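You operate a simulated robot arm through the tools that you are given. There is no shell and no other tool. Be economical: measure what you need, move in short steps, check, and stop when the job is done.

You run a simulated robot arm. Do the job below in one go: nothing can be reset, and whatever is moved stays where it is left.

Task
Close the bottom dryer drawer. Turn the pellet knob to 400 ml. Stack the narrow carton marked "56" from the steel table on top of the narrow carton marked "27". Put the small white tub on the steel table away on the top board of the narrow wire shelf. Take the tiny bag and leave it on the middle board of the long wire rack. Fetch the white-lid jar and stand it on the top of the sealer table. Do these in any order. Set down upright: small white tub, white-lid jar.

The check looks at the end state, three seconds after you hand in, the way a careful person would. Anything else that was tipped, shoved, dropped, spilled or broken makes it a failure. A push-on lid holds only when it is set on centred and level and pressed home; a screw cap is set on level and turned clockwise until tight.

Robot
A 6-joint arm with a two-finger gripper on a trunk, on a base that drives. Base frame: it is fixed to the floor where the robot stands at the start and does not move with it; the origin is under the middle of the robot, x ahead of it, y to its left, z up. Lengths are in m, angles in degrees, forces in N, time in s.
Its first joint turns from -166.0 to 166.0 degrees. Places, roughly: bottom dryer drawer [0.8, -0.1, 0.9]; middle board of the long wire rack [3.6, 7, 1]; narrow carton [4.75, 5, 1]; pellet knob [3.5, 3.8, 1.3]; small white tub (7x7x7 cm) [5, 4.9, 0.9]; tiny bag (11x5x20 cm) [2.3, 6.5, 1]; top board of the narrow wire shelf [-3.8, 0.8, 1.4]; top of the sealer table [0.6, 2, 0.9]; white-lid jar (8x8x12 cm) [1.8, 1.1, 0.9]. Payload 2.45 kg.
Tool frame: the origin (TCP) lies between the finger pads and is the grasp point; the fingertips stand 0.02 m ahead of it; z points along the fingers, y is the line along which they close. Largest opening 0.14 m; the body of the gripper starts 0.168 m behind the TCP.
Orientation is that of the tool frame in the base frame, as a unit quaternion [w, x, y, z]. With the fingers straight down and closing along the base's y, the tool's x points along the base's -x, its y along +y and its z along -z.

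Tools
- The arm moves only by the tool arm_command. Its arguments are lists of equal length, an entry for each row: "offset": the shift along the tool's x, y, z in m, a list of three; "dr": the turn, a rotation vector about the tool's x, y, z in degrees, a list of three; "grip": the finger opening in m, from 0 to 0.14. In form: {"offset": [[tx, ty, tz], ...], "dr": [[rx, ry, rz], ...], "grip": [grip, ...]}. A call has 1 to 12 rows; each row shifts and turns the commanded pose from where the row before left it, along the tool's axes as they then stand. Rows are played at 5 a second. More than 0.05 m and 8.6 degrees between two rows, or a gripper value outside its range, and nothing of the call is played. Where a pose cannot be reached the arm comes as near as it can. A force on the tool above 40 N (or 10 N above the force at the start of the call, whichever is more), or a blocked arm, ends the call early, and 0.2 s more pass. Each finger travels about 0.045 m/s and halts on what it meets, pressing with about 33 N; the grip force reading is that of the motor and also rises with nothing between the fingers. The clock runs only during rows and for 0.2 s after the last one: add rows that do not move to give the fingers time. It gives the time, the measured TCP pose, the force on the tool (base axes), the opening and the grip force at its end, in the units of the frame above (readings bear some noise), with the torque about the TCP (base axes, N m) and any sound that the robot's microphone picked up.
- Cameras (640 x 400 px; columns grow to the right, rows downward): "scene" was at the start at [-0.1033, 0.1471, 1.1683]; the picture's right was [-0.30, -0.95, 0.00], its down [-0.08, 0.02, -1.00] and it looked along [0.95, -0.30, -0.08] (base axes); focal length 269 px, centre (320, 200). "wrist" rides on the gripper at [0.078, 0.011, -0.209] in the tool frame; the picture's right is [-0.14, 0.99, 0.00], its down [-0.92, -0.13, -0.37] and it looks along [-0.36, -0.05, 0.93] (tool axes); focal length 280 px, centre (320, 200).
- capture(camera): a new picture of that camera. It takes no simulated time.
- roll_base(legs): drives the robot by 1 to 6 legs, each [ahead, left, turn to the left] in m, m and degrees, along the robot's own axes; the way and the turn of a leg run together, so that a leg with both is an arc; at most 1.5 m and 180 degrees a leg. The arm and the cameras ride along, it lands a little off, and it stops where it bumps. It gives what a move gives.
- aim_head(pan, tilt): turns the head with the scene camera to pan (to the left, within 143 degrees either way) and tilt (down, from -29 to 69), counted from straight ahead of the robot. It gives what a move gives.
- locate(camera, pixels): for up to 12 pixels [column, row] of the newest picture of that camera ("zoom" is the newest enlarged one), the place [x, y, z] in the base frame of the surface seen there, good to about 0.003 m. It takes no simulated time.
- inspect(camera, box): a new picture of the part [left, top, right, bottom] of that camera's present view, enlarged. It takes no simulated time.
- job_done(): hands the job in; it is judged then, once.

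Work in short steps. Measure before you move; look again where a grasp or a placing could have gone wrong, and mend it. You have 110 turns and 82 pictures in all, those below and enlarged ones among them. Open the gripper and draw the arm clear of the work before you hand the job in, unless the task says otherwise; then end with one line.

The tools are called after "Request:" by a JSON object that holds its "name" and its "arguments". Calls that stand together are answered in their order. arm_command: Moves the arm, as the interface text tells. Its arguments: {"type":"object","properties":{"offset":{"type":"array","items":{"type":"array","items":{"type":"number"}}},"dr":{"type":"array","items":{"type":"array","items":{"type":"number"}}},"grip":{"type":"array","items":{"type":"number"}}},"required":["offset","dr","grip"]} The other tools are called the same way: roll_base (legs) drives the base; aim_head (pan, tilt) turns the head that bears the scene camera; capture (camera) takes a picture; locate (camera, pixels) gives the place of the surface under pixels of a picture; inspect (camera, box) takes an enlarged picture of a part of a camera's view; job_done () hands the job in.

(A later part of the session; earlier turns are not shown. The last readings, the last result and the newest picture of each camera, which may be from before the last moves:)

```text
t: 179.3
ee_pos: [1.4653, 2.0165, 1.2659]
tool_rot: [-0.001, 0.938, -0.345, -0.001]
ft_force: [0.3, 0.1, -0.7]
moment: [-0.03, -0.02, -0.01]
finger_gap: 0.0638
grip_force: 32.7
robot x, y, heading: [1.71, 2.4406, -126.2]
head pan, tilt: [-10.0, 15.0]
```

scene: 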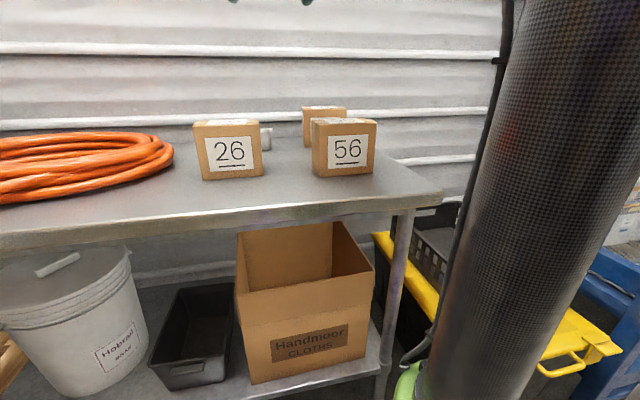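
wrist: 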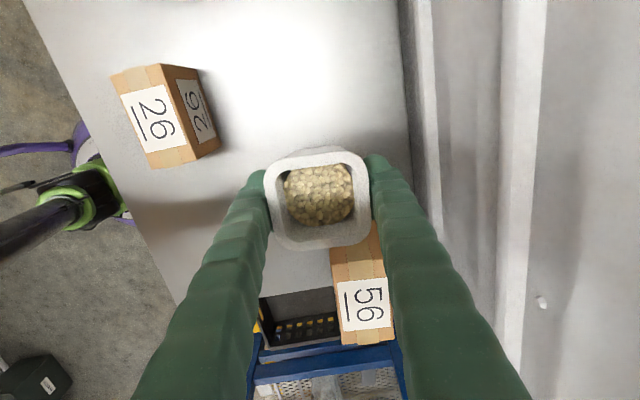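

On track in the corridor. I'll continue back to the starting area and look west.

Request:
{"name": "roll_base", "arguments": {"legs": [[1.4, 0.12, 0], [1.45, 0.0, 0]]}}

Request:
{"name": "aim_head", "arguments": {"pan": -50, "tilt": 8}}

Request:
{"name": "capture", "arguments": {"camera": "scene"}}

```text
t: 193.0
ee_pos: [-0.1091, -0.3368, 1.2652]
tool_rot: [-0.001, 0.939, -0.344, -0.001]
ft_force: [-0.5, 0.3, -0.4]
moment: [-0.02, -0.01, 0.0]
finger_gap: 0.0637
grip_force: 32.9
robot x, y, heading: [0.1351, 0.0859, -126.1]
head pan, tilt: [-10.0, 15.0]
```

```text
t: 194.1
ee_pos: [-0.1093, -0.3372, 1.2664]
tool_rot: [-0.001, 0.939, -0.345, -0.001]
ft_force: [0.1, 0.7, -1.8]
moment: [0.01, 0.01, -0.01]
finger_gap: 0.0639
grip_force: 33.2
robot x, y, heading: [0.1351, 0.0871, -126.1]
head pan, tilt: [-50.0, 8.0]
```

```text
31 pictures are left
```

scene: 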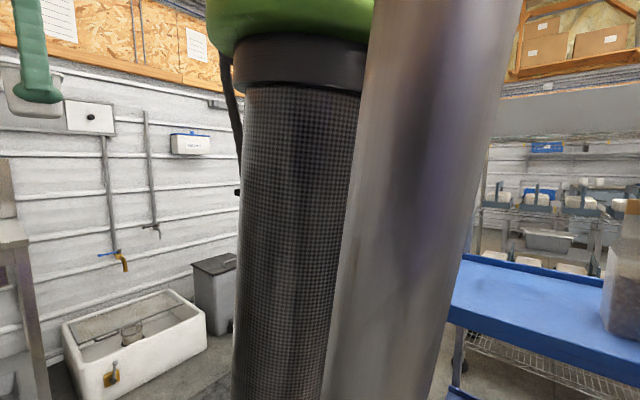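

The arm hides the view to the west. I'll turn right by 94° so the shelf lies to the camera's left side.

Request:
{"name": "roll_base", "arguments": {"legs": [[0, 0, -94]]}}

Request:
{"name": "aim_head", "arguments": {"pan": 40, "tilt": 5}}

Request:
{"name": "capture", "arguments": {"camera": "scene"}}

```text
t: 198.5
ee_pos: [-0.2632, 0.361, 1.2664]
tool_rot: [0.001, -0.383, 0.924, -0.001]
ft_force: [-0.2, -0.2, -0.8]
moment: [0.02, 0.01, -0.01]
finger_gap: 0.0638
grip_force: 32.7
robot x, y, heading: [0.1376, 0.0805, 139.3]
head pan, tilt: [-50.0, 8.0]
```

```text
t: 200.1
ee_pos: [-0.2658, 0.361, 1.2659]
tool_rot: [0.001, -0.384, 0.923, 0.0]
ft_force: [-0.4, 0.5, -1.1]
moment: [-0.02, -0.01, -0.03]
finger_gap: 0.0638
grip_force: 33.0
robot x, y, heading: [0.135, 0.0848, 139.3]
head pan, tilt: [40.0, 5.0]
```

```text
30 pictures are left
```

scene: 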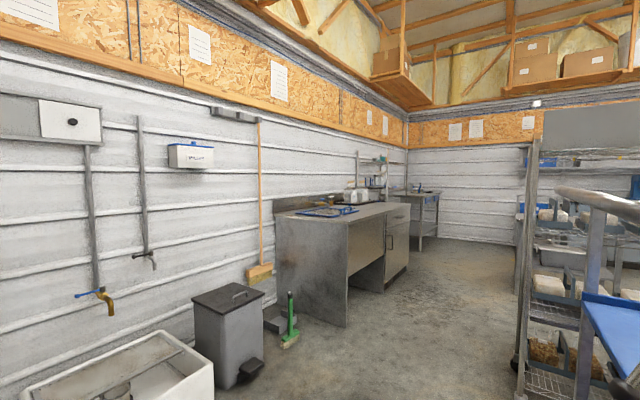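

A small wire shelf stands near the end of the bench at about (368,175). I'll measure and zoom.

Request:
{"name": "locate", "arguments": {"camera": "scene", "pixels": [[375, 160], [372, 188], [385, 190], [358, 155], [345, 320], [410, 260], [440, 230], [527, 380], [527, 200], [425, 195], [275, 215], [430, 290]]}}

Request:
{"name": "inspect", "arguments": {"camera": "scene", "box": [310, 130, 450, 255]}}

```text
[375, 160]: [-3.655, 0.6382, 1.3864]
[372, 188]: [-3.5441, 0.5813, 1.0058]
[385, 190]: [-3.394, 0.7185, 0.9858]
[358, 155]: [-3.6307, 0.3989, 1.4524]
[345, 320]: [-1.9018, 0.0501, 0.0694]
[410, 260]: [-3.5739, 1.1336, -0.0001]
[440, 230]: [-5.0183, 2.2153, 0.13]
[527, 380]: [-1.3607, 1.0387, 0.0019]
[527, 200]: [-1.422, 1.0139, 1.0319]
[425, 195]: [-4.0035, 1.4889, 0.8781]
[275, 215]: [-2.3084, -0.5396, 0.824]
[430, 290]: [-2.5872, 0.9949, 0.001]
```

```text
3.20 times, centred on (380, 192) of scene
```

zoom: 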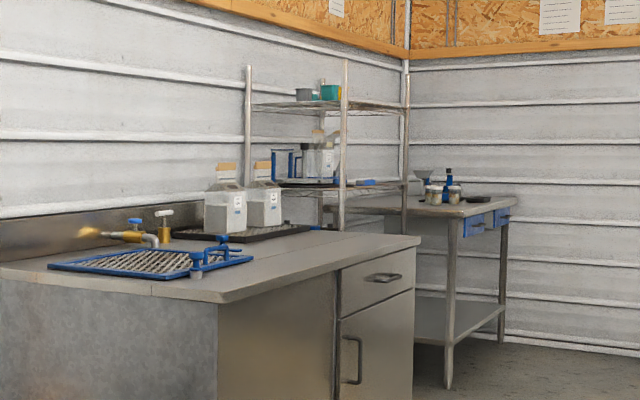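

I'll check clearances of the bin, the brush and the blue cart before driving between them.

Request:
{"name": "locate", "arguments": {"camera": "scene", "pixels": [[288, 345], [262, 365], [245, 385], [585, 330], [595, 240], [575, 390], [520, 330], [280, 325], [300, 380], [240, 300], [600, 200], [530, 250]]}}

```text
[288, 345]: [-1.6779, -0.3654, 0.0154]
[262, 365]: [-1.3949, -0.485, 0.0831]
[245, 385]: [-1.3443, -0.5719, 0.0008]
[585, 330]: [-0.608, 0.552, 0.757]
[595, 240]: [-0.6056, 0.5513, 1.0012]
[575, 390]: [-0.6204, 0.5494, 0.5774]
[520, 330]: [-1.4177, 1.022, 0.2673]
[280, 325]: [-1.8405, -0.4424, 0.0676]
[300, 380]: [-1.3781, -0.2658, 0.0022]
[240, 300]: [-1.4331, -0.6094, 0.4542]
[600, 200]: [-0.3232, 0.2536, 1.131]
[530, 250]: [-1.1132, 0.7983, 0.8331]
```

The alley runs along heading 144° between the bench front and the carts. I'll sidestep left 0.68 m, then drive 2.9 m down the middle of the alley.

Request:
{"name": "roll_base", "arguments": {"legs": [[0, 0, 5], [0, 0.68, 0], [1.45, 0, 0], [1.35, 0, 0]]}}

Request:
{"name": "aim_head", "arguments": {"pan": 50, "tilt": 5}}

Request:
{"name": "capture", "arguments": {"camera": "scene"}}

```text
t: 217.7
ee_pos: [-2.9313, 1.4394, 1.265]
tool_rot: [0.001, -0.41, 0.912, 0.001]
ft_force: [0.0, -0.5, -1.0]
moment: [0.04, 0.03, -0.05]
finger_gap: 0.0636
grip_force: 33.0
robot x, y, heading: [-2.5164, 1.1845, 142.5]
head pan, tilt: [40.0, 5.0]
```

```text
t: 218.4
ee_pos: [-2.9311, 1.4392, 1.266]
tool_rot: [0.001, -0.41, 0.912, 0.0]
ft_force: [-0.4, 0.0, -0.5]
moment: [0.01, 0.01, 0.0]
finger_gap: 0.0638
grip_force: 33.2
robot x, y, heading: [-2.5159, 1.1888, 142.7]
head pan, tilt: [50.0, 5.0]
```

```text
28 pictures are left
```

scene: 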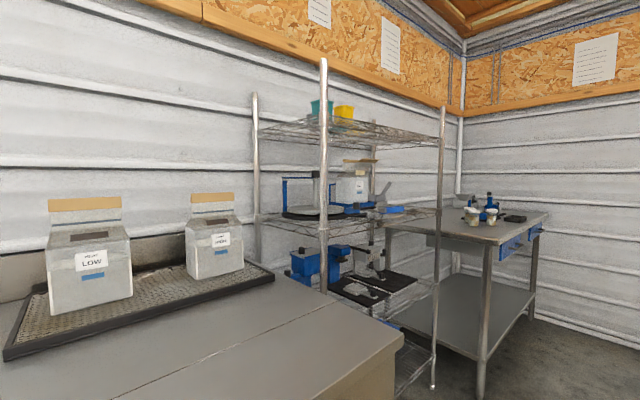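

The shelf is near: posts at (324,60), (255,95), (441,110), with the top board around row 130. I'll measure it.

Request:
{"name": "locate", "arguments": {"camera": "scene", "pixels": [[324, 65], [255, 98], [441, 112], [371, 170], [440, 137], [385, 132], [350, 113], [318, 108], [434, 385], [324, 130], [290, 128], [488, 385]]}}

Request:
{"name": "inspect", "arguments": {"camera": "scene", "box": [240, 50, 460, 190]}}

```text
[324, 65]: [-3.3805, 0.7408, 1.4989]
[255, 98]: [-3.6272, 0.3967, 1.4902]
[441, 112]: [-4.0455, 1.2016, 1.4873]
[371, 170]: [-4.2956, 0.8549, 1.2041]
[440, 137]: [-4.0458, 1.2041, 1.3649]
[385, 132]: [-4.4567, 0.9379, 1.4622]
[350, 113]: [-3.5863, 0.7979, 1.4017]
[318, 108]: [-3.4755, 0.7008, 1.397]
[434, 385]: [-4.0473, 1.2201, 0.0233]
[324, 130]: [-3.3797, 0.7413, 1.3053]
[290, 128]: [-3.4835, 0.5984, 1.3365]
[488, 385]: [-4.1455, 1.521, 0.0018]
```

```text
2.86 times, centred on (350, 120) of scene
```

zoom: 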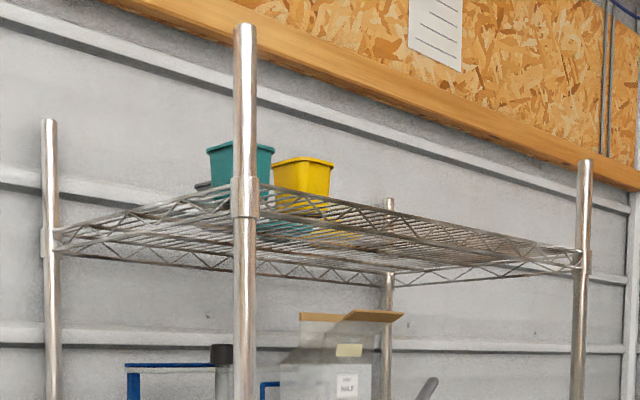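

The top board is at about z 1.38, with posts at (-3.38,0.74), (-3.63,0.40), (-4.05,1.20). The far half is empty, so my target is (-3.85, 0.92). I'll raise the tub first, then drive in front of it.

Request:
{"name": "arm_command", "arguments": {"offset": [[0, 0, -0.03], [0, 0, -0.045], [0, 0, -0.045], [0, 0, -0.045], [0, 0, -0.045], [0, 0, -0.04], [0, 0, 0]], "dr": [[0, 0, 0], [0, 0, 0], [0, 0, 0], [0, 0, 0], [0, 0, 0], [0, 0, 0], [0, 0, 0]], "grip": [0.05, 0.05, 0.05, 0.05, 0.05, 0.05, 0.05]}}

Request:
{"name": "roll_base", "arguments": {"legs": [[0.915, 0, 0], [0, 0.45, 0], [0, 0, 60]]}}

Request:
{"name": "aim_head", "arguments": {"pan": 40, "tilt": -5}}

Request:
{"name": "capture", "arguments": {"camera": "scene"}}

Request:
{"name": "capture", "arguments": {"camera": "wrist"}}

```text
t: 220.0
ee_pos: [-2.9252, 1.4309, 1.4385]
tool_rot: [0.001, -0.411, 0.912, 0.0]
ft_force: [-0.2, -0.5, -1.1]
moment: [0.0, 0.03, 0.02]
finger_gap: 0.0636
grip_force: 32.3
out of reach, approached as far as the arm can: row 5, 6
robot x, y, heading: [-2.5106, 1.1869, 142.9]
head pan, tilt: [50.0, 5.0]
```

```text
t: 229.8
ee_pos: [-3.9222, 1.1136, 1.4393]
tool_rot: [-0.001, 0.821, -0.571, 0.0]
ft_force: [-0.9, 0.3, -0.4]
moment: [0.0, -0.03, 0.02]
finger_gap: 0.0637
grip_force: 32.6
robot x, y, heading: [-3.5084, 1.3597, -155.7]
head pan, tilt: [50.0, 5.0]
```

```text
t: 230.5
ee_pos: [-3.921, 1.1141, 1.4393]
tool_rot: [-0.001, 0.821, -0.571, 0.0]
ft_force: [0.4, 0.5, -1.7]
moment: [0.0, 0.05, -0.02]
finger_gap: 0.0638
grip_force: 32.8
robot x, y, heading: [-3.5144, 1.3632, -155.2]
head pan, tilt: [40.0, -5.0]
```

```text
26 pictures are left
```

scene: 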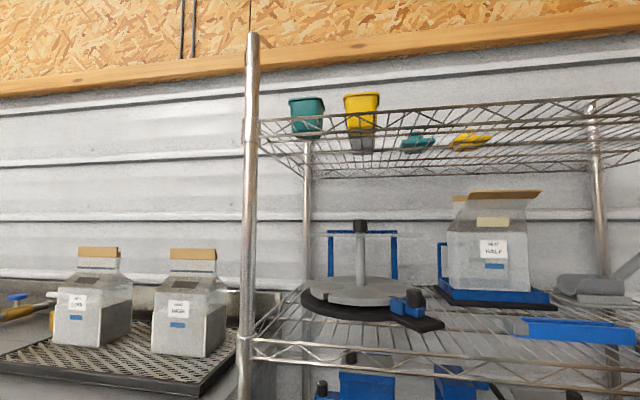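

```text
25 pictures are left
```

wrist: 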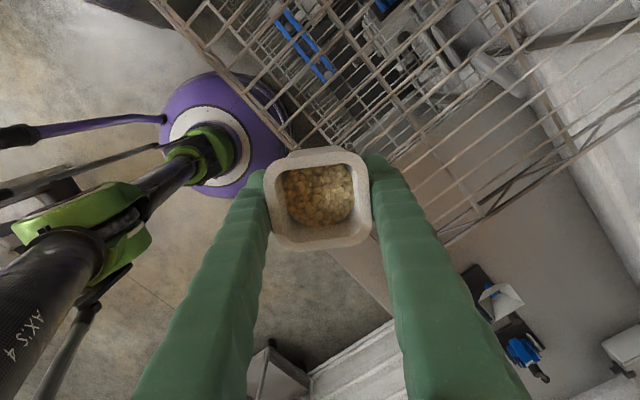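

The arm's height limit here is z≈1.44 (tub bottom about 1.401). I'll measure the board wires from the wrist picture.

Request:
{"name": "locate", "arguments": {"camera": "wrist", "pixels": [[293, 145], [240, 79], [500, 35], [385, 80], [355, 130], [560, 130], [325, 55], [430, 150], [480, 190]]}}

Request:
{"name": "locate", "arguments": {"camera": "scene", "pixels": [[300, 115], [380, 112], [470, 105], [590, 98], [470, 138], [417, 143], [361, 150], [308, 138], [500, 125], [590, 133]]}}

```text
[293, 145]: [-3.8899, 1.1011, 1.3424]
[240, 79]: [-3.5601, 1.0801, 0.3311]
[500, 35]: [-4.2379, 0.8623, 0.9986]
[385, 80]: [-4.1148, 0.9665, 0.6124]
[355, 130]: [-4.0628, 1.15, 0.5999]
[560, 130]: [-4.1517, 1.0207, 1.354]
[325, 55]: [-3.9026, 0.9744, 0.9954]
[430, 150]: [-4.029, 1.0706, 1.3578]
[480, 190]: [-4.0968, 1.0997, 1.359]
```

```text
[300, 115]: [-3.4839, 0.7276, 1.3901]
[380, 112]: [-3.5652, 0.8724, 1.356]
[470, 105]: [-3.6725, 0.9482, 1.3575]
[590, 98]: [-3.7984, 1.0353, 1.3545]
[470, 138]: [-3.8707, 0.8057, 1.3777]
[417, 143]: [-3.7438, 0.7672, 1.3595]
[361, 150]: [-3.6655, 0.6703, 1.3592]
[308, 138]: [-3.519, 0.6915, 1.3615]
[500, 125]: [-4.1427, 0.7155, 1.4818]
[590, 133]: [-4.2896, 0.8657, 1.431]
```

The board top is at z 1.358, so the tub bottom clears it by 4 cm. To stay within reach I'll bring the tool in over the board first (avoiding the corner post), then nudge the base nearer.

Request:
{"name": "arm_command", "arguments": {"offset": [[0.0445, -0.0185, 0], [0.0445, -0.0185, 0], [0.0445, -0.0185, 0], [0.0445, -0.0185, 0], [0, 0, 0]], "dr": [[0, 0, 0], [0, 0, 0], [0, 0, 0], [0, 0, 0], [0, 0, 0]], "grip": [0.05, 0.05, 0.05, 0.05, 0.05]}}

Request:
{"name": "capture", "arguments": {"camera": "wrist"}}

```text
t: 231.7
ee_pos: [-3.79, 0.9726, 1.439]
tool_rot: [-0.002, 0.821, -0.571, 0.0]
ft_force: [0.8, -0.1, -0.7]
moment: [-0.01, 0.0, 0.01]
finger_gap: 0.0637
grip_force: 32.6
robot x, y, heading: [-3.5109, 1.3608, -155.5]
head pan, tilt: [40.0, -5.0]
```

```text
24 pictures are left
```

wrist: 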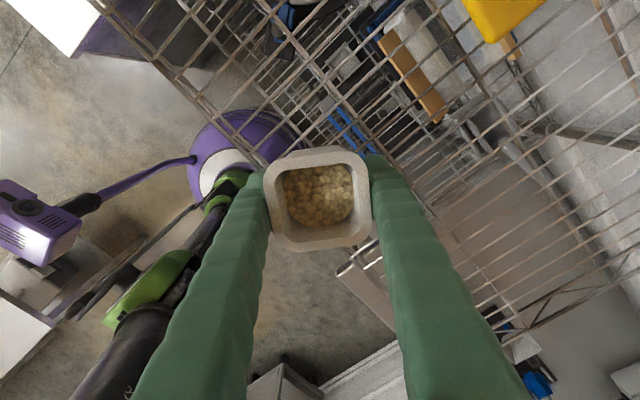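

The tub is just inside the front rim, with the yellow lid well away. Now I'll nudge the base so the tub goes to about (-3.93, 0.98).

Request:
{"name": "roll_base", "arguments": {"legs": [[0.124, -0.064, 0]]}}

Request:
{"name": "capture", "arguments": {"camera": "wrist"}}

```text
t: 233.0
ee_pos: [-3.9301, 0.976, 1.4385]
tool_rot: [-0.001, 0.821, -0.57, -0.001]
ft_force: [-0.4, 0.9, -0.6]
moment: [0.02, -0.02, -0.02]
finger_gap: 0.0636
grip_force: 33.8
robot x, y, heading: [-3.6532, 1.3656, -155.2]
head pan, tilt: [40.0, -5.0]
```

```text
23 pictures are left
```

wrist: 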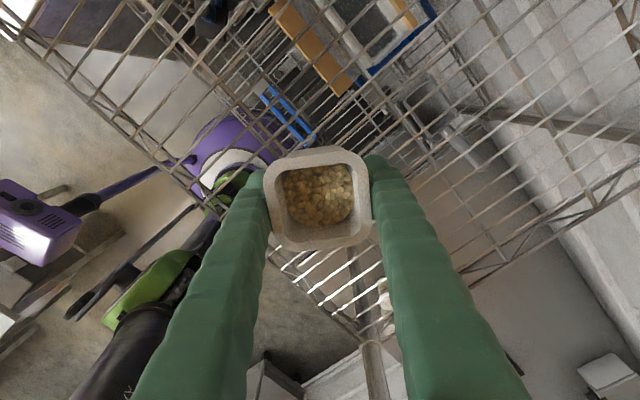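

The tub is over clear wire, inside the rims. I'll lower 3.6 cm, then creep to contact.

Request:
{"name": "arm_command", "arguments": {"offset": [[0, 0, 0.015], [0, 0, 0.013], [0, 0, 0.008], [0, 0, 0.003], [0, 0, 0]], "dr": [[0, 0, 0], [0, 0, 0], [0, 0, 0], [0, 0, 0], [0, 0, 0]], "grip": [0.05, 0.05, 0.05, 0.05, 0.05]}}

Request:
{"name": "arm_command", "arguments": {"offset": [[0, 0, 0.002], [0, 0, 0.0015], [0, 0, 0]], "dr": [[0, 0, 0], [0, 0, 0], [0, 0, 0]], "grip": [0.05, 0.05, 0.05]}}

```text
t: 234.2
ee_pos: [-3.9307, 0.9778, 1.3988]
tool_rot: [-0.002, 0.821, -0.57, 0.0]
ft_force: [0.2, -0.3, -1.9]
moment: [0.01, 0.01, 0.01]
finger_gap: 0.0634
grip_force: 32.9
robot x, y, heading: [-3.6531, 1.3661, -155.2]
head pan, tilt: [40.0, -5.0]
```

```text
t: 235.0
ee_pos: [-3.9301, 0.9762, 1.3943]
tool_rot: [-0.001, 0.822, -0.57, -0.001]
ft_force: [-0.6, 0.6, -0.7]
moment: [-0.03, -0.01, 0.0]
finger_gap: 0.0636
grip_force: 32.7
robot x, y, heading: [-3.6501, 1.3634, -155.2]
head pan, tilt: [40.0, -5.0]
```

Request:
{"name": "arm_command", "arguments": {"offset": [[0, 0, 0.0015], [0, 0, 0.0015], [0, 0, 0]], "dr": [[0, 0, 0], [0, 0, 0], [0, 0, 0]], "grip": [0.05, 0.05, 0.05]}}

```text
t: 235.8
ee_pos: [-3.9305, 0.9764, 1.3923]
tool_rot: [-0.001, 0.821, -0.57, 0.0]
ft_force: [-4.3, -8.0, 32.0]
moment: [-0.09, -0.08, -0.03]
finger_gap: 0.0637
grip_force: 33.0
robot x, y, heading: [-3.6485, 1.3644, -155.0]
head pan, tilt: [40.0, -5.0]
```

Contact confirmed. The fingers cannot rise over the rim here, so I'll open to 0.10, lift 1 cm, and slide straight out along tool -x past the tub.

Request:
{"name": "arm_command", "arguments": {"offset": [[0, 0, -0.001], [0, 0, 0], [0, 0, 0], [0, 0, 0], [0, 0, -0.005], [-0.03, 0, 0], [-0.03, 0, 0], [-0.03, 0, 0], [-0.03, 0, -0.01]], "dr": [[0, 0, 0], [0, 0, 0], [0, 0, 0], [0, 0, 0], [0, 0, 0], [0, 0, 0], [0, 0, 0], [0, 0, 0], [0, 0, 0]], "grip": [0.05, 0.1, 0.1, 0.1, 0.1, 0.1, 0.1, 0.1, 0.1]}}

Request:
{"name": "capture", "arguments": {"camera": "wrist"}}

```text
t: 237.8
ee_pos: [-3.9728, 1.091, 1.4093]
tool_rot: [-0.001, 0.822, -0.569, -0.001]
ft_force: [0.7, 0.4, -0.2]
moment: [0.05, -0.01, 0.0]
finger_gap: 0.1002
grip_force: 0.1
robot x, y, heading: [-3.6493, 1.3679, -155.1]
head pan, tilt: [40.0, -5.0]
```

```text
22 pictures are left
```

wrist: 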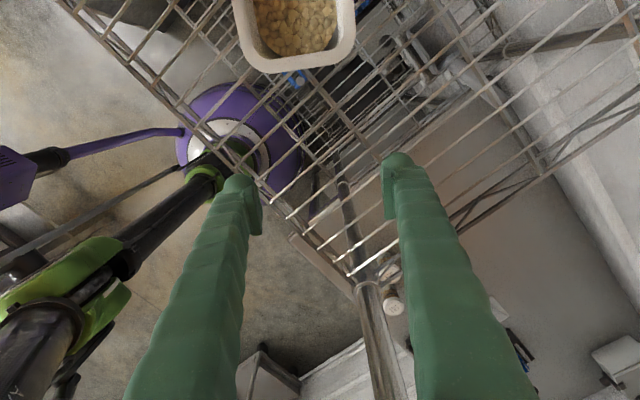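

The tub stands upright on the top board. I'll draw the arm in, back away and drive back along the alley.

Request:
{"name": "arm_command", "arguments": {"offset": [[-0.013, -0.035, -0.005], [-0.013, -0.035, -0.005], [-0.013, -0.035, -0.005], [-0.013, -0.035, -0.005]], "dr": [[0, 0, 0], [0, 0, 0], [0, 0, 0], [0, 0, 0]], "grip": [0.1, 0.1, 0.1, 0.1]}}

Request:
{"name": "roll_base", "arguments": {"legs": [[-0.417, -0.237, 0], [0, 0, 119.6], [1.45, 0, 0], [1.45, 0, 0], [0.85, 0, 0]]}}

```text
t: 238.8
ee_pos: [-3.8568, 1.1841, 1.4298]
tool_rot: [-0.001, 0.822, -0.569, -0.001]
ft_force: [-1.0, 0.3, 0.1]
moment: [0.08, -0.08, 0.0]
finger_gap: 0.1002
grip_force: 0.1
robot x, y, heading: [-3.6487, 1.3637, -155.4]
head pan, tilt: [40.0, -5.0]
```

```text
t: 264.4
ee_pos: [-0.0193, -0.4654, 1.4309]
tool_rot: [0.0, 0.9, 0.437, -0.002]
ft_force: [1.2, 0.5, 0.5]
moment: [-0.01, 0.03, -0.01]
finger_gap: 0.1
grip_force: 0.1
robot x, y, heading: [-0.2808, -0.3841, -33.9]
head pan, tilt: [40.0, -5.0]
```

Good position. I'll turn up the corridor and drive back north.

Request:
{"name": "roll_base", "arguments": {"legs": [[0, 0, 88.4], [1.45, -0.04, 0], [1.45, -0.03, 0], [0.8, 0.06, 0]]}}

Request:
{"name": "roll_base", "arguments": {"legs": [[1.4, 0.12, 0], [1.3, 0.15, 0]]}}

Request:
{"name": "aim_head", "arguments": {"pan": 55, "tilt": 8}}

Request:
{"name": "capture", "arguments": {"camera": "scene"}}

```text
t: 286.4
ee_pos: [2.0006, 2.931, 1.4304]
tool_rot: [0.001, 0.351, 0.936, -0.001]
ft_force: [0.3, -0.8, 0.2]
moment: [0.02, 0.03, 0.03]
finger_gap: 0.1003
grip_force: 0.1
robot x, y, heading: [1.9062, 2.6762, 53.1]
head pan, tilt: [40.0, -5.0]
```

```text
t: 299.8
ee_pos: [3.4614, 5.283, 1.4297]
tool_rot: [0.0, 0.364, 0.932, -0.001]
ft_force: [0.2, 0.5, 0.8]
moment: [0.01, -0.04, 0.01]
finger_gap: 0.1001
grip_force: 0.1
robot x, y, heading: [3.3587, 5.0307, 51.1]
head pan, tilt: [40.0, -5.0]
```

```text
t: 300.5
ee_pos: [3.4609, 5.2832, 1.4307]
tool_rot: [0.0, 0.363, 0.932, -0.001]
ft_force: [0.6, 0.1, -0.2]
moment: [0.01, -0.04, 0.01]
finger_gap: 0.0997
grip_force: 0.0
robot x, y, heading: [3.3611, 5.0329, 51.4]
head pan, tilt: [55.0, 8.0]
```

```text
21 pictures are left
```

scene: 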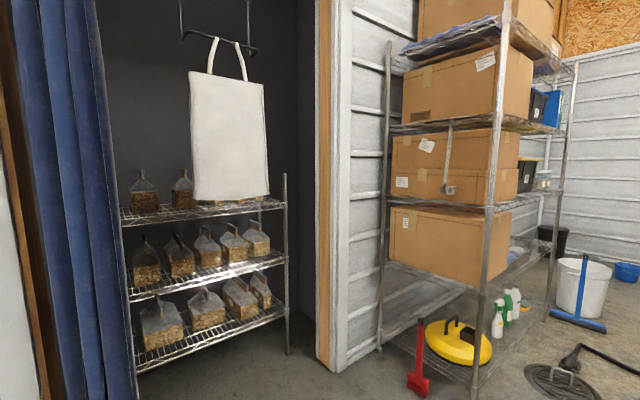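

The closet behind the curtain has a wire rack with small bags; the boxed wire rack is to the right. I'll zoom in on the bags.

Request:
{"name": "inspect", "arguments": {"camera": "scene", "box": [100, 140, 300, 360]}}

Request:
{"name": "locate", "arguments": {"camera": "scene", "pixels": [[143, 195], [182, 190], [147, 262], [207, 248], [234, 240], [258, 238], [162, 320], [205, 305], [286, 190], [122, 215], [325, 340], [230, 150]]}}

Request:
{"name": "locate", "arguments": {"camera": "scene", "pixels": [[490, 205], [390, 195], [560, 190], [485, 125], [510, 205], [530, 198], [540, 185], [488, 290], [570, 70], [385, 60], [530, 270], [505, 30]]}}

```text
1.82 times, centred on (200, 250) of scene
```

zoom: 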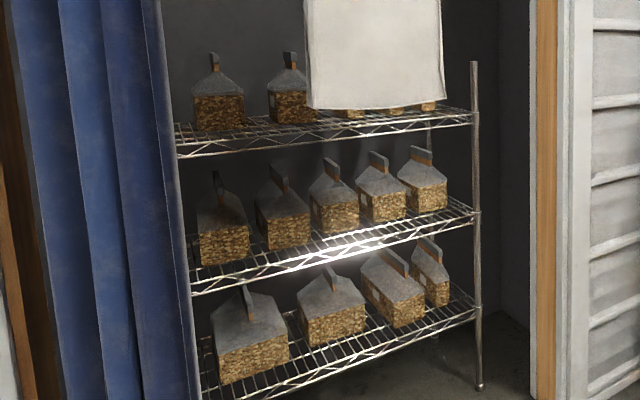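

```text
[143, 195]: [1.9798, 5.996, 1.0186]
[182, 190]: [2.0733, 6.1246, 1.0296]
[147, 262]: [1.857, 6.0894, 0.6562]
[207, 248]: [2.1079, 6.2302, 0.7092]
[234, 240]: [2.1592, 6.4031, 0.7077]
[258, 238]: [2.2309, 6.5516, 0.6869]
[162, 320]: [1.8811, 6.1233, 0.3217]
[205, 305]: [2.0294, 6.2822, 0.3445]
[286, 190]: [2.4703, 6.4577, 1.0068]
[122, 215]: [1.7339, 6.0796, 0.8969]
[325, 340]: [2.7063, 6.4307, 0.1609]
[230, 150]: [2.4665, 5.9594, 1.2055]
```

```text
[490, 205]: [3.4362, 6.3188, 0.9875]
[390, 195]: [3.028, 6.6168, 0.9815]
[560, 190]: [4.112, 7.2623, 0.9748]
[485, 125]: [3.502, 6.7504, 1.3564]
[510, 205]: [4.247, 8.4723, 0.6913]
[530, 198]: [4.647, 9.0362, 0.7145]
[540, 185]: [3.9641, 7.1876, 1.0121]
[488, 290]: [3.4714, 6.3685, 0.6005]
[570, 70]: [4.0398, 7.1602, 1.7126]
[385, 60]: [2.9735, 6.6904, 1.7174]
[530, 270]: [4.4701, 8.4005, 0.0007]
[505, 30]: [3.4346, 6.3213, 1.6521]
```

The tiny bag at about (2.3, 6.5) is on the top shelf behind the hanging white tote. I'll move over to face the doorway from the right of the tote and look again.

Request:
{"name": "roll_base", "arguments": {"legs": [[0.57, 0, 0], [0, 0.45, 0], [0, 0, 93]]}}

Request:
{"name": "aim_head", "arguments": {"pan": 15, "tilt": 10}}

Request:
{"name": "capture", "arguments": {"camera": "scene"}}

```text
t: 310.0
ee_pos: [3.1108, 5.8527, 1.4292]
tool_rot: [0.002, -0.412, 0.911, -0.001]
ft_force: [0.5, 0.4, -0.2]
moment: [0.03, -0.02, 0.0]
finger_gap: 0.0999
grip_force: 0.0
robot x, y, heading: [3.3636, 5.7568, 142.7]
head pan, tilt: [55.0, 8.0]
```

```text
t: 311.1
ee_pos: [3.1104, 5.8524, 1.4309]
tool_rot: [0.0, -0.413, 0.911, 0.0]
ft_force: [-0.5, 0.0, 0.5]
moment: [-0.01, -0.01, 0.0]
finger_gap: 0.1002
grip_force: 0.1
robot x, y, heading: [3.367, 5.7517, 143.0]
head pan, tilt: [15.0, 10.0]
```

```text
19 pictures are left
```

scene: 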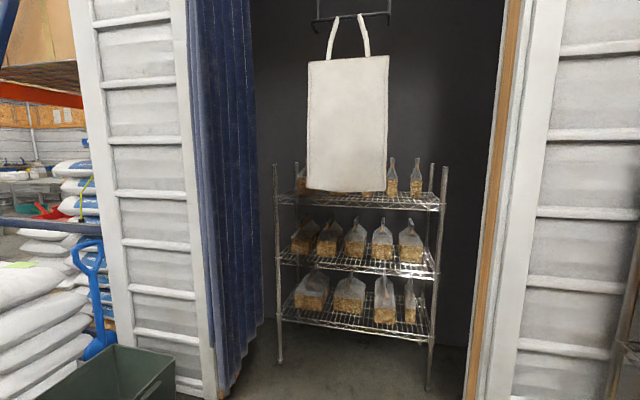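

Now the narrow bag at (416,178) on the top shelf shows right of the tote, with another at (392,180). I'll zoom and measure.

Request:
{"name": "inspect", "arguments": {"camera": "scene", "box": [290, 140, 450, 240]}}

Request:
{"name": "locate", "arguments": {"camera": "zoom", "pixels": [[505, 175], [505, 120], [408, 175], [408, 130], [490, 200], [520, 200], [505, 85], [390, 60], [380, 200], [600, 240], [585, 150], [300, 100]]}}

```text
4.00 times, centred on (370, 190) of scene
```

zoom: 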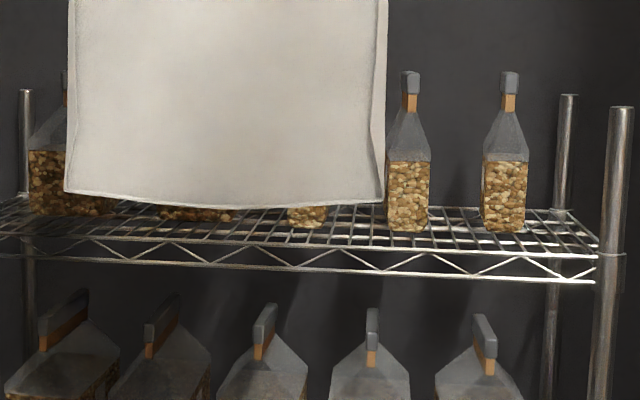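

```text
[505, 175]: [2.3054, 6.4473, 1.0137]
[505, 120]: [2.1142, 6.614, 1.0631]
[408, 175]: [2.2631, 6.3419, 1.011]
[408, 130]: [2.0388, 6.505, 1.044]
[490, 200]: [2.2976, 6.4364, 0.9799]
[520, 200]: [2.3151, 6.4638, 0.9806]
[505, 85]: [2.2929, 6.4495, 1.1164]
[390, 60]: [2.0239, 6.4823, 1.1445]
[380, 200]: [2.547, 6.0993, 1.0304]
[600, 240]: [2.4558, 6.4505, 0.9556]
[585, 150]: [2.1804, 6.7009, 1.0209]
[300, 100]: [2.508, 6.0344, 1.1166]
```

The target is the rightmost narrow bag, front face at (2.306, 6.45), about 5 cm wide along (0.58,0.81). I'll rotate the tool to close across that width, lower to z≈1.28, and drive 0.5 m nearer.

Request:
{"name": "arm_command", "arguments": {"offset": [[0, 0, 0.0125], [0, 0, 0.0125], [0, 0, 0.0125], [0, 0, 0.0125], [0, 0, 0.0125], [0, 0, 0.0125], [0, 0, 0.0125], [0, 0, 0.0125], [0, 0, 0.0125], [0, 0, 0.0125], [0, 0, 0.0125], [0, 0, 0.0125]], "dr": [[0, 0, -7.975], [0, 0, -7.975], [0, 0, -7.975], [0, 0, -7.975], [0, 0, -7.975], [0, 0, -7.975], [0, 0, -7.975], [0, 0, -7.975], [0, 0, -7.975], [0, 0, -7.975], [0, 0, -7.975], [0, 0, -7.975]], "grip": [0.1, 0.1, 0.1, 0.1, 0.1, 0.1, 0.1, 0.1, 0.1, 0.1, 0.1, 0.1]}}

Request:
{"name": "roll_base", "arguments": {"legs": [[0.5, 0, 0]]}}

```text
t: 313.7
ee_pos: [3.1096, 5.8523, 1.2799]
tool_rot: [-0.001, 0.952, -0.305, 0.001]
ft_force: [0.0, -0.2, -0.6]
moment: [0.03, 0.02, -0.02]
finger_gap: 0.0999
grip_force: 0.0
robot x, y, heading: [3.3671, 5.753, 142.7]
head pan, tilt: [15.0, 10.0]
```

```text
t: 316.6
ee_pos: [2.7036, 6.1524, 1.2809]
tool_rot: [-0.001, 0.954, -0.3, 0.001]
ft_force: [-0.3, 0.4, 0.0]
moment: [0.0, -0.01, 0.02]
finger_gap: 0.1003
grip_force: 0.0
robot x, y, heading: [2.9555, 6.0614, 143.8]
head pan, tilt: [15.0, 10.0]
```

I'm in place, tool at (2.70, 6.15). I'll extend 0.3 m into the closet right of the tote at z 1.28 and look with the wrist camera.

Request:
{"name": "arm_command", "arguments": {"offset": [[-0.045, 0, 0], [-0.045, 0, 0], [-0.045, 0, 0], [-0.045, 0, 0], [-0.045, 0, 0], [-0.045, 0, 0], [-0.03, 0, 0]], "dr": [[0, 0, 0], [0, 0, 0], [0, 0, 0], [0, 0, 0], [0, 0, 0], [0, 0, 0], [0, 0, 0]], "grip": [0.1, 0.1, 0.1, 0.1, 0.09, 0.09, 0.09]}}

Request:
{"name": "capture", "arguments": {"camera": "wrist"}}

```text
t: 318.2
ee_pos: [2.4577, 6.3266, 1.2813]
tool_rot: [0.0, 0.954, -0.3, 0.0]
ft_force: [0.7, -0.6, -0.2]
moment: [0.04, 0.08, -0.02]
finger_gap: 0.0901
grip_force: 0.0
robot x, y, heading: [2.9623, 6.0612, 143.5]
head pan, tilt: [15.0, 10.0]
```

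```text
17 pictures are left
```

wrist: 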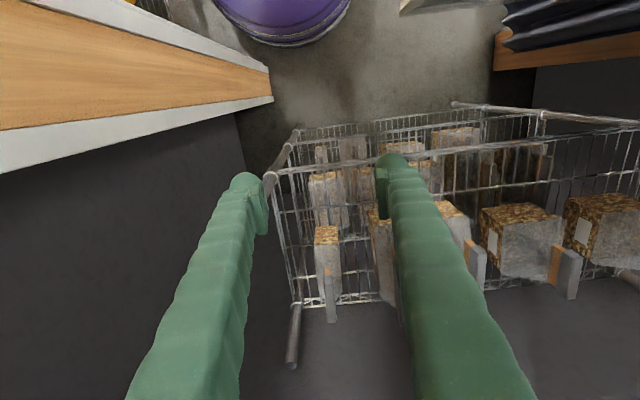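

The tiny bag shows at (328,265) with its top clip at (331,296); the next bag is at (385,255). I'll measure these.

Request:
{"name": "locate", "arguments": {"camera": "wrist", "pixels": [[327, 232], [318, 245], [338, 245], [331, 275], [331, 305], [326, 295], [336, 295], [320, 265], [372, 240], [318, 298], [340, 302], [275, 178]]}}

Request:
{"name": "inspect", "arguments": {"camera": "wrist", "box": [280, 180, 420, 340]}}

```text
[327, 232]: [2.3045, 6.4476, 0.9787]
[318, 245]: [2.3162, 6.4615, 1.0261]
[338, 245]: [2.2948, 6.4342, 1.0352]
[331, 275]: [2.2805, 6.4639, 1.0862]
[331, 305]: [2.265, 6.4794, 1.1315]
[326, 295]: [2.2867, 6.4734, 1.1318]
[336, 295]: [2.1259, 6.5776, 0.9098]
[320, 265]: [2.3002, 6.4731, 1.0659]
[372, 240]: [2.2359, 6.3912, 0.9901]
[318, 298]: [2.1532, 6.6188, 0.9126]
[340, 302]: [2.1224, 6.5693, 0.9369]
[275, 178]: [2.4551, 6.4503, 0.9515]
```

```text
2.50 times, centred on (350, 260) of wrist
```

zoom: 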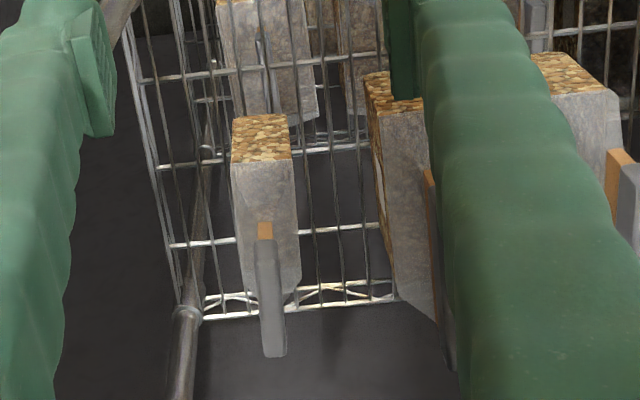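

The bag's centre is about (2.262, 6.478), clip top about 1.14. I'll move above it at z≈1.23 and check alignment.

Request:
{"name": "arm_command", "arguments": {"offset": [[-0.0412, -0.002, 0.0085], [-0.0412, -0.002, 0.0085], [-0.0412, -0.002, 0.0085], [-0.0412, -0.002, 0.0085], [-0.0412, -0.002, 0.0085], [-0.0412, -0.002, 0.0085], [0, 0, 0]], "dr": [[0, 0, 0], [0, 0, 0], [0, 0, 0], [0, 0, 0], [0, 0, 0], [0, 0, 0], [0, 0, 0]], "grip": [0.09, 0.09, 0.09, 0.09, 0.09, 0.09, 0.09]}}

Request:
{"name": "inspect", "arguments": {"camera": "wrist", "box": [220, 80, 420, 240]}}

Request:
{"name": "locate", "arguments": {"camera": "zoom", "pixels": [[320, 200]]}}

```text
t: 319.8
ee_pos: [2.2611, 6.4758, 1.2289]
tool_rot: [0.0, 0.954, -0.3, 0.001]
ft_force: [0.7, -0.4, 0.0]
moment: [0.04, 0.02, 0.0]
finger_gap: 0.0897
grip_force: 0.1
robot x, y, heading: [2.9555, 6.0586, 143.8]
head pan, tilt: [15.0, 10.0]
```

```text
2.50 times, centred on (320, 160) of wrist
```

zoom: 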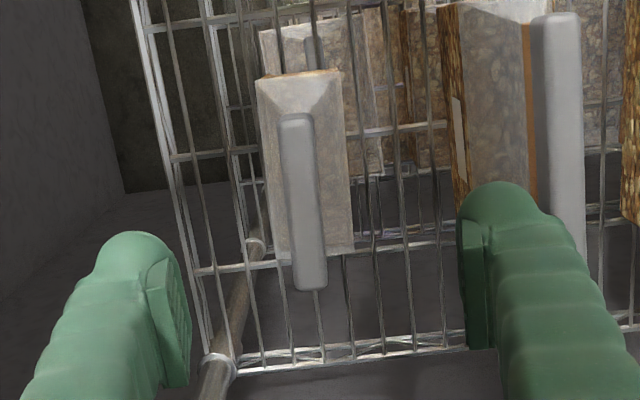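

```text
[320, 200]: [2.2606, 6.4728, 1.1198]
```

I'll measure the clip centre and the neighbouring bag's near edge before descending.

Request:
{"name": "locate", "arguments": {"camera": "zoom", "pixels": [[297, 125], [311, 280], [304, 200], [268, 130], [345, 130], [450, 150], [462, 60], [350, 250], [400, 240], [545, 100], [535, 150]]}}

```text
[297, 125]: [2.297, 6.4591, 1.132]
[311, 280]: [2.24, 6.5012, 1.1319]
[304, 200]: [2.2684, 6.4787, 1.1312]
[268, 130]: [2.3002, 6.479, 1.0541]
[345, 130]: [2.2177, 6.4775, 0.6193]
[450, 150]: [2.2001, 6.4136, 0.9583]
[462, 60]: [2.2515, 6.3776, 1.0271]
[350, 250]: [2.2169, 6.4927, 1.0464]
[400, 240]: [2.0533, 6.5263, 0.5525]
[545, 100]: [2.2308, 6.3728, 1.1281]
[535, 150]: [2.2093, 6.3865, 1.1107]
```

Neighbour edge is 9 cm from the bag's centre, so there's room. I'll correct by 8 mm, descend to z≈1.015, grip and lift.

Request:
{"name": "arm_command", "arguments": {"offset": [[0.0036, -0.0076, 0], [0, 0, 0.045], [0, 0, 0.045], [0, 0, 0.045], [0, 0, 0.045], [0, 0, 0.033], [0, 0, 0], [0, 0, 0], [0, 0, 0], [0, 0, 0], [0, 0, 0]], "dr": [[0, 0, 0], [0, 0, 0], [0, 0, 0], [0, 0, 0], [0, 0, 0], [0, 0, 0], [0, 0, 0], [0, 0, 0], [0, 0, 0], [0, 0, 0], [0, 0, 0]], "grip": [0.09, 0.09, 0.09, 0.09, 0.09, 0.09, 0.09, 0.03, 0.03, 0.03, 0.03]}}

Request:
{"name": "arm_command", "arguments": {"offset": [[0, 0, -0.015], [0, 0, -0.03], [0, 0, -0.04], [0, 0, -0.04], [0, 0, 0]], "dr": [[0, 0, 0], [0, 0, 0], [0, 0, 0], [0, 0, 0], [0, 0, 0]], "grip": [0.03, 0.03, 0.03, 0.03, 0.03]}}

Request:
{"name": "capture", "arguments": {"camera": "wrist"}}

```text
t: 322.2
ee_pos: [2.2684, 6.478, 1.0139]
tool_rot: [0.0, 0.954, -0.301, 0.001]
ft_force: [0.5, -0.7, -0.2]
moment: [0.06, 0.07, 0.02]
finger_gap: 0.0468
grip_force: 33.0
robot x, y, heading: [2.9584, 6.0611, 143.7]
head pan, tilt: [15.0, 10.0]
```

```text
t: 323.4
ee_pos: [2.2691, 6.4811, 1.1411]
tool_rot: [0.0, 0.954, -0.301, 0.001]
ft_force: [-0.3, 0.0, -2.2]
moment: [-0.01, -0.02, -0.01]
finger_gap: 0.0467
grip_force: 33.3
robot x, y, heading: [2.9595, 6.0629, 143.5]
head pan, tilt: [15.0, 10.0]
```

```text
14 pictures are left
```

wrist: 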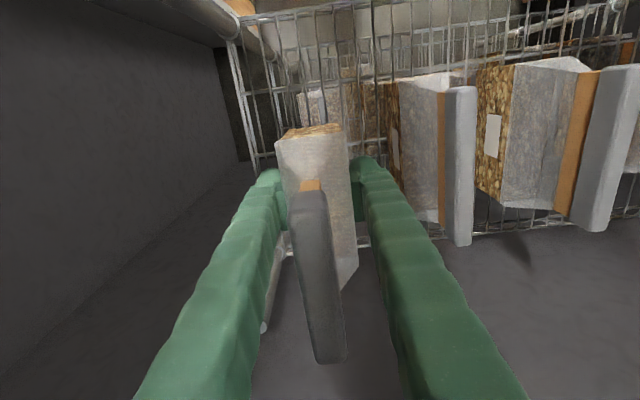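

The bag is held, but the rack's middle board (z≈0.98) has another board only 0.37 m above, so a vertical tool won't fit. I'll set the bag back down in its place and re-grip it with the tool tilted 45°.

Request:
{"name": "arm_command", "arguments": {"offset": [[0, 0, 0.045], [0, 0, 0.045], [0, 0, 0.03], [0, 0, 0.006], [0, 0, 0], [0, 0, 0], [0, 0, 0], [0, 0, 0]], "dr": [[0, 0, 0], [0, 0, 0], [0, 0, 0], [0, 0, 0], [0, 0, 0], [0, 0, 0], [0, 0, 0], [0, 0, 0]], "grip": [0.03, 0.03, 0.03, 0.03, 0.03, 0.09, 0.09, 0.09]}}

Request:
{"name": "arm_command", "arguments": {"offset": [[0, 0, -0.045], [0, 0, -0.045], [0, 0, -0.045], [0, 0, -0.045], [0, 0, -0.04], [0.048, 0, 0], [0.048, 0, 0], [0.048, 0, 0], [0.048, 0, 0], [0.048, 0, 0]], "dr": [[0, 0, 0], [0, 0, 0], [0, 0, 0], [0, 0, 0], [0, 0, 0], [0, 0, 0], [0, 0, 0], [0, 0, 0], [0, 0, 0], [0, 0, 0]], "grip": [0.09, 0.09, 0.09, 0.09, 0.09, 0.09, 0.09, 0.09, 0.09, 0.09]}}

Request:
{"name": "capture", "arguments": {"camera": "wrist"}}

```text
t: 324.5
ee_pos: [2.2693, 6.4807, 1.0153]
tool_rot: [-0.001, 0.954, -0.3, 0.0]
ft_force: [2.9, -2.3, 10.8]
moment: [-0.22, -0.17, -0.01]
finger_gap: 0.0466
grip_force: 33.0
robot x, y, heading: [2.9636, 6.0581, 143.5]
head pan, tilt: [15.0, 10.0]
stopped in row 5: the force on the tool passed its limit at 42 N (the readings are from after the stop); the commanded pose is now the measured one
```

```text
t: 326.7
ee_pos: [2.4656, 6.344, 1.2334]
tool_rot: [-0.001, 0.954, -0.301, 0.0]
ft_force: [-1.2, 0.6, -0.5]
moment: [-0.07, -0.16, -0.02]
finger_gap: 0.0903
grip_force: 0.1
robot x, y, heading: [2.9588, 6.0584, 143.5]
head pan, tilt: [15.0, 10.0]
```

```text
13 pictures are left
```

wrist: 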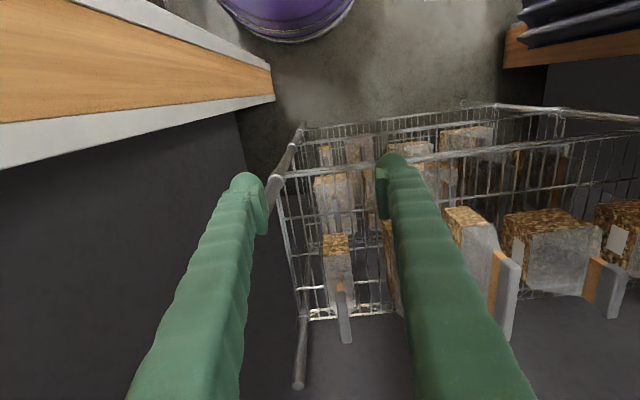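

The release overlapped with the lift, so I'll check the bag still stands properly: it appears upright at (338,270).

Request:
{"name": "inspect", "arguments": {"camera": "wrist", "box": [290, 220, 410, 360]}}

Request:
{"name": "locate", "arguments": {"camera": "wrist", "pixels": [[338, 290], [342, 300], [346, 335], [335, 240], [326, 260], [349, 260], [300, 320]]}}

```text
2.86 times, centred on (350, 290) of wrist
```

zoom: 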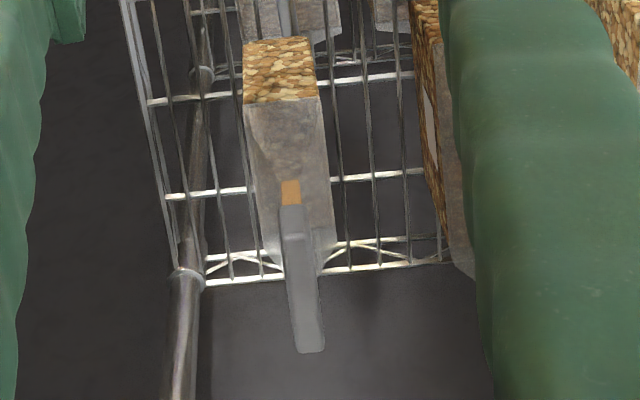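

```text
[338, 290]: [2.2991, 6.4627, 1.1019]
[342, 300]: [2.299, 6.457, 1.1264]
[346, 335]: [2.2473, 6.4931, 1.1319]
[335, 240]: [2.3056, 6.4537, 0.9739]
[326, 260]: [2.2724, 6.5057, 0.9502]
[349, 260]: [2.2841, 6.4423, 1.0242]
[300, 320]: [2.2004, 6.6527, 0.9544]
```

The bag stands well at (2.271, 6.477). I'll pitch the tool 45°, lower in front of the shelf, and check before moving in.

Request:
{"name": "arm_command", "arguments": {"offset": [[0, 0.002, 0], [0, 0, 0], [0, 0, 0], [0, 0, 0], [0, 0, 0], [0, 0, 0], [0.0309, 0, 0.0309], [0.0309, 0, 0.0309], [0.0309, 0, 0.0309], [0.0309, 0, 0.0309], [0.0309, 0, 0.0309], [0, 0, 0]], "dr": [[0, -7.5, 0], [0, -7.5, 0], [0, -7.5, 0], [0, -7.5, 0], [0, -7.5, 0], [0, -7.5, 0], [0, 0, 0], [0, 0, 0], [0, 0, 0], [0, 0, 0], [0, 0, 0], [0, 0, 0]], "grip": [0.09, 0.09, 0.09, 0.09, 0.09, 0.09, 0.09, 0.09, 0.09, 0.09, 0.09, 0.09]}}

Request:
{"name": "capture", "arguments": {"camera": "wrist"}}

```text
t: 329.3
ee_pos: [2.4655, 6.3415, 1.0125]
tool_rot: [-0.115, 0.881, -0.276, -0.365]
ft_force: [-0.1, 1.2, 0.7]
moment: [0.04, -0.02, -0.01]
finger_gap: 0.09
grip_force: 0.0
robot x, y, heading: [2.9562, 6.0611, 143.5]
head pan, tilt: [15.0, 10.0]
```

```text
11 pictures are left
```

wrist: 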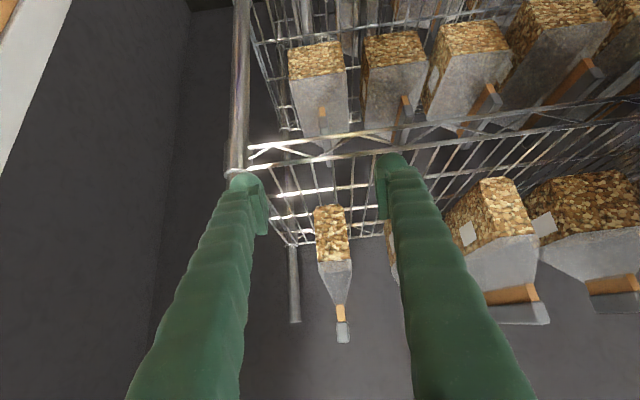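

Bag is centred laterally. I'll check the rack post's height near the left finger before moving in.

Request:
{"name": "locate", "arguments": {"camera": "wrist", "pixels": [[295, 318], [293, 280], [238, 172], [237, 150], [333, 240], [320, 240], [347, 240], [342, 335], [333, 285], [388, 250]]}}

```text
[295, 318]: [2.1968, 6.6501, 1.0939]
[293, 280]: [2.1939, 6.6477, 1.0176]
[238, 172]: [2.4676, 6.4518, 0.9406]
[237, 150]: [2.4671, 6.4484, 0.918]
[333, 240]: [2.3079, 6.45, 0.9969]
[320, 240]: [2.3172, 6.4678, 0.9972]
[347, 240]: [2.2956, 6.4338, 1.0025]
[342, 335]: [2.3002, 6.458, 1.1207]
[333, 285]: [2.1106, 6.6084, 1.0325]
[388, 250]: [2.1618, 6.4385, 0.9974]
```

Posts top out at about 1.10, 9 cm to the side; the hand passes clear. I'll shift 6 mm away from the post, move in 0.225 m and grip.

Request:
{"name": "arm_command", "arguments": {"offset": [[0, 0.006, 0], [-0.0318, 0, 0.0318], [-0.0318, 0, 0.0318], [-0.0318, 0, 0.0318], [-0.0318, 0, 0.0318], [-0.0318, 0, 0.0318], [0, 0, 0], [0, 0, 0], [0, 0, 0], [0, 0, 0], [0, 0, 0]], "dr": [[0, 0, 0], [0, 0, 0], [0, 0, 0], [0, 0, 0], [0, 0, 0], [0, 0, 0], [0, 0, 0], [0, 0, 0], [0, 0, 0], [0, 0, 0], [0, 0, 0]], "grip": [0.09, 0.09, 0.09, 0.09, 0.09, 0.09, 0.09, 0.03, 0.03, 0.03, 0.03]}}

Request:
{"name": "arm_command", "arguments": {"offset": [[-0.0106, 0, -0.0106], [-0.0212, 0, -0.0212], [-0.0283, 0, -0.0283], [-0.0283, 0, -0.0283], [0, 0, 0]], "dr": [[0, 0, 0], [0, 0, 0], [0, 0, 0], [0, 0, 0], [0, 0, 0]], "grip": [0.03, 0.03, 0.03, 0.03, 0.03]}}

Request:
{"name": "capture", "arguments": {"camera": "wrist"}}

```text
t: 331.7
ee_pos: [2.2792, 6.4608, 1.0136]
tool_rot: [-0.116, 0.881, -0.277, -0.365]
ft_force: [1.8, 0.9, 0.1]
moment: [-0.02, -0.06, -0.01]
finger_gap: 0.047
grip_force: 32.8
robot x, y, heading: [2.9598, 6.058, 143.7]
head pan, tilt: [15.0, 10.0]
```

```text
t: 332.9
ee_pos: [2.2776, 6.4639, 1.1422]
tool_rot: [-0.115, 0.882, -0.277, -0.365]
ft_force: [-0.3, -0.4, -1.7]
moment: [0.0, -0.02, 0.0]
finger_gap: 0.0471
grip_force: 33.5
robot x, y, heading: [2.9613, 6.0619, 143.3]
head pan, tilt: [15.0, 10.0]
```

```text
10 pictures are left
```

wrist: 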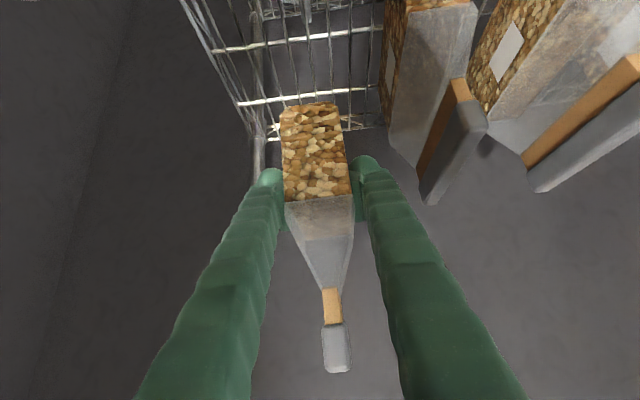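

The bag is held upright with a tilted tool. I'll draw straight back 0.45 m, back the base off, and turn so that the long rack comes to the camera's clear side.

Request:
{"name": "arm_command", "arguments": {"offset": [[0.0318, 0, -0.0318], [0.0318, 0, -0.0318], [0.0318, 0, -0.0318], [0.0318, 0, -0.0318], [0.0318, 0, -0.0318], [0.0318, 0, -0.0318], [0.0318, 0, -0.0318], [0.0318, 0, -0.0318], [0.0318, 0, -0.0318], [0.0318, 0, -0.0318]], "dr": [[0, 0, 0], [0, 0, 0], [0, 0, 0], [0, 0, 0], [0, 0, 0], [0, 0, 0], [0, 0, 0], [0, 0, 0], [0, 0, 0], [0, 0, 0]], "grip": [0.03, 0.03, 0.03, 0.03, 0.03, 0.03, 0.03, 0.03, 0.03, 0.03]}}

Request:
{"name": "roll_base", "arguments": {"legs": [[-0.8, 0, 0], [0, 0, -110]]}}

Request:
{"name": "aim_head", "arguments": {"pan": 45, "tilt": 15}}

Request:
{"name": "capture", "arguments": {"camera": "scene"}}

```text
t: 335.1
ee_pos: [2.6475, 6.2077, 1.1422]
tool_rot: [-0.115, 0.881, -0.277, -0.365]
ft_force: [-1.1, -0.4, -2.2]
moment: [-0.01, -0.03, -0.03]
finger_gap: 0.0473
grip_force: 33.3
robot x, y, heading: [2.9618, 6.0572, 143.4]
head pan, tilt: [15.0, 10.0]
```

```text
t: 344.0
ee_pos: [3.8464, 5.82, 1.1428]
tool_rot: [0.369, -0.248, 0.89, 0.103]
ft_force: [0.1, 0.7, -2.7]
moment: [-0.03, 0.07, 0.0]
finger_gap: 0.0468
grip_force: 32.5
robot x, y, heading: [3.5856, 5.5964, 29.6]
head pan, tilt: [15.0, 10.0]
```

```text
t: 345.0
ee_pos: [3.8459, 5.8183, 1.1413]
tool_rot: [0.369, -0.248, 0.89, 0.102]
ft_force: [0.4, 0.2, -2.2]
moment: [0.01, 0.06, -0.04]
finger_gap: 0.0471
grip_force: 33.1
robot x, y, heading: [3.588, 5.5938, 29.4]
head pan, tilt: [45.0, 15.0]
```

```text
9 pictures are left
```

scene: 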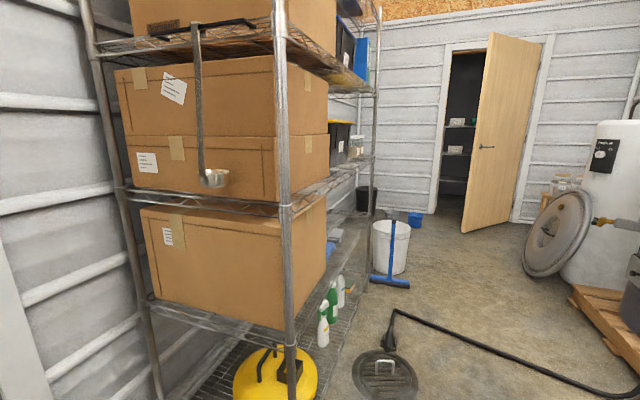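

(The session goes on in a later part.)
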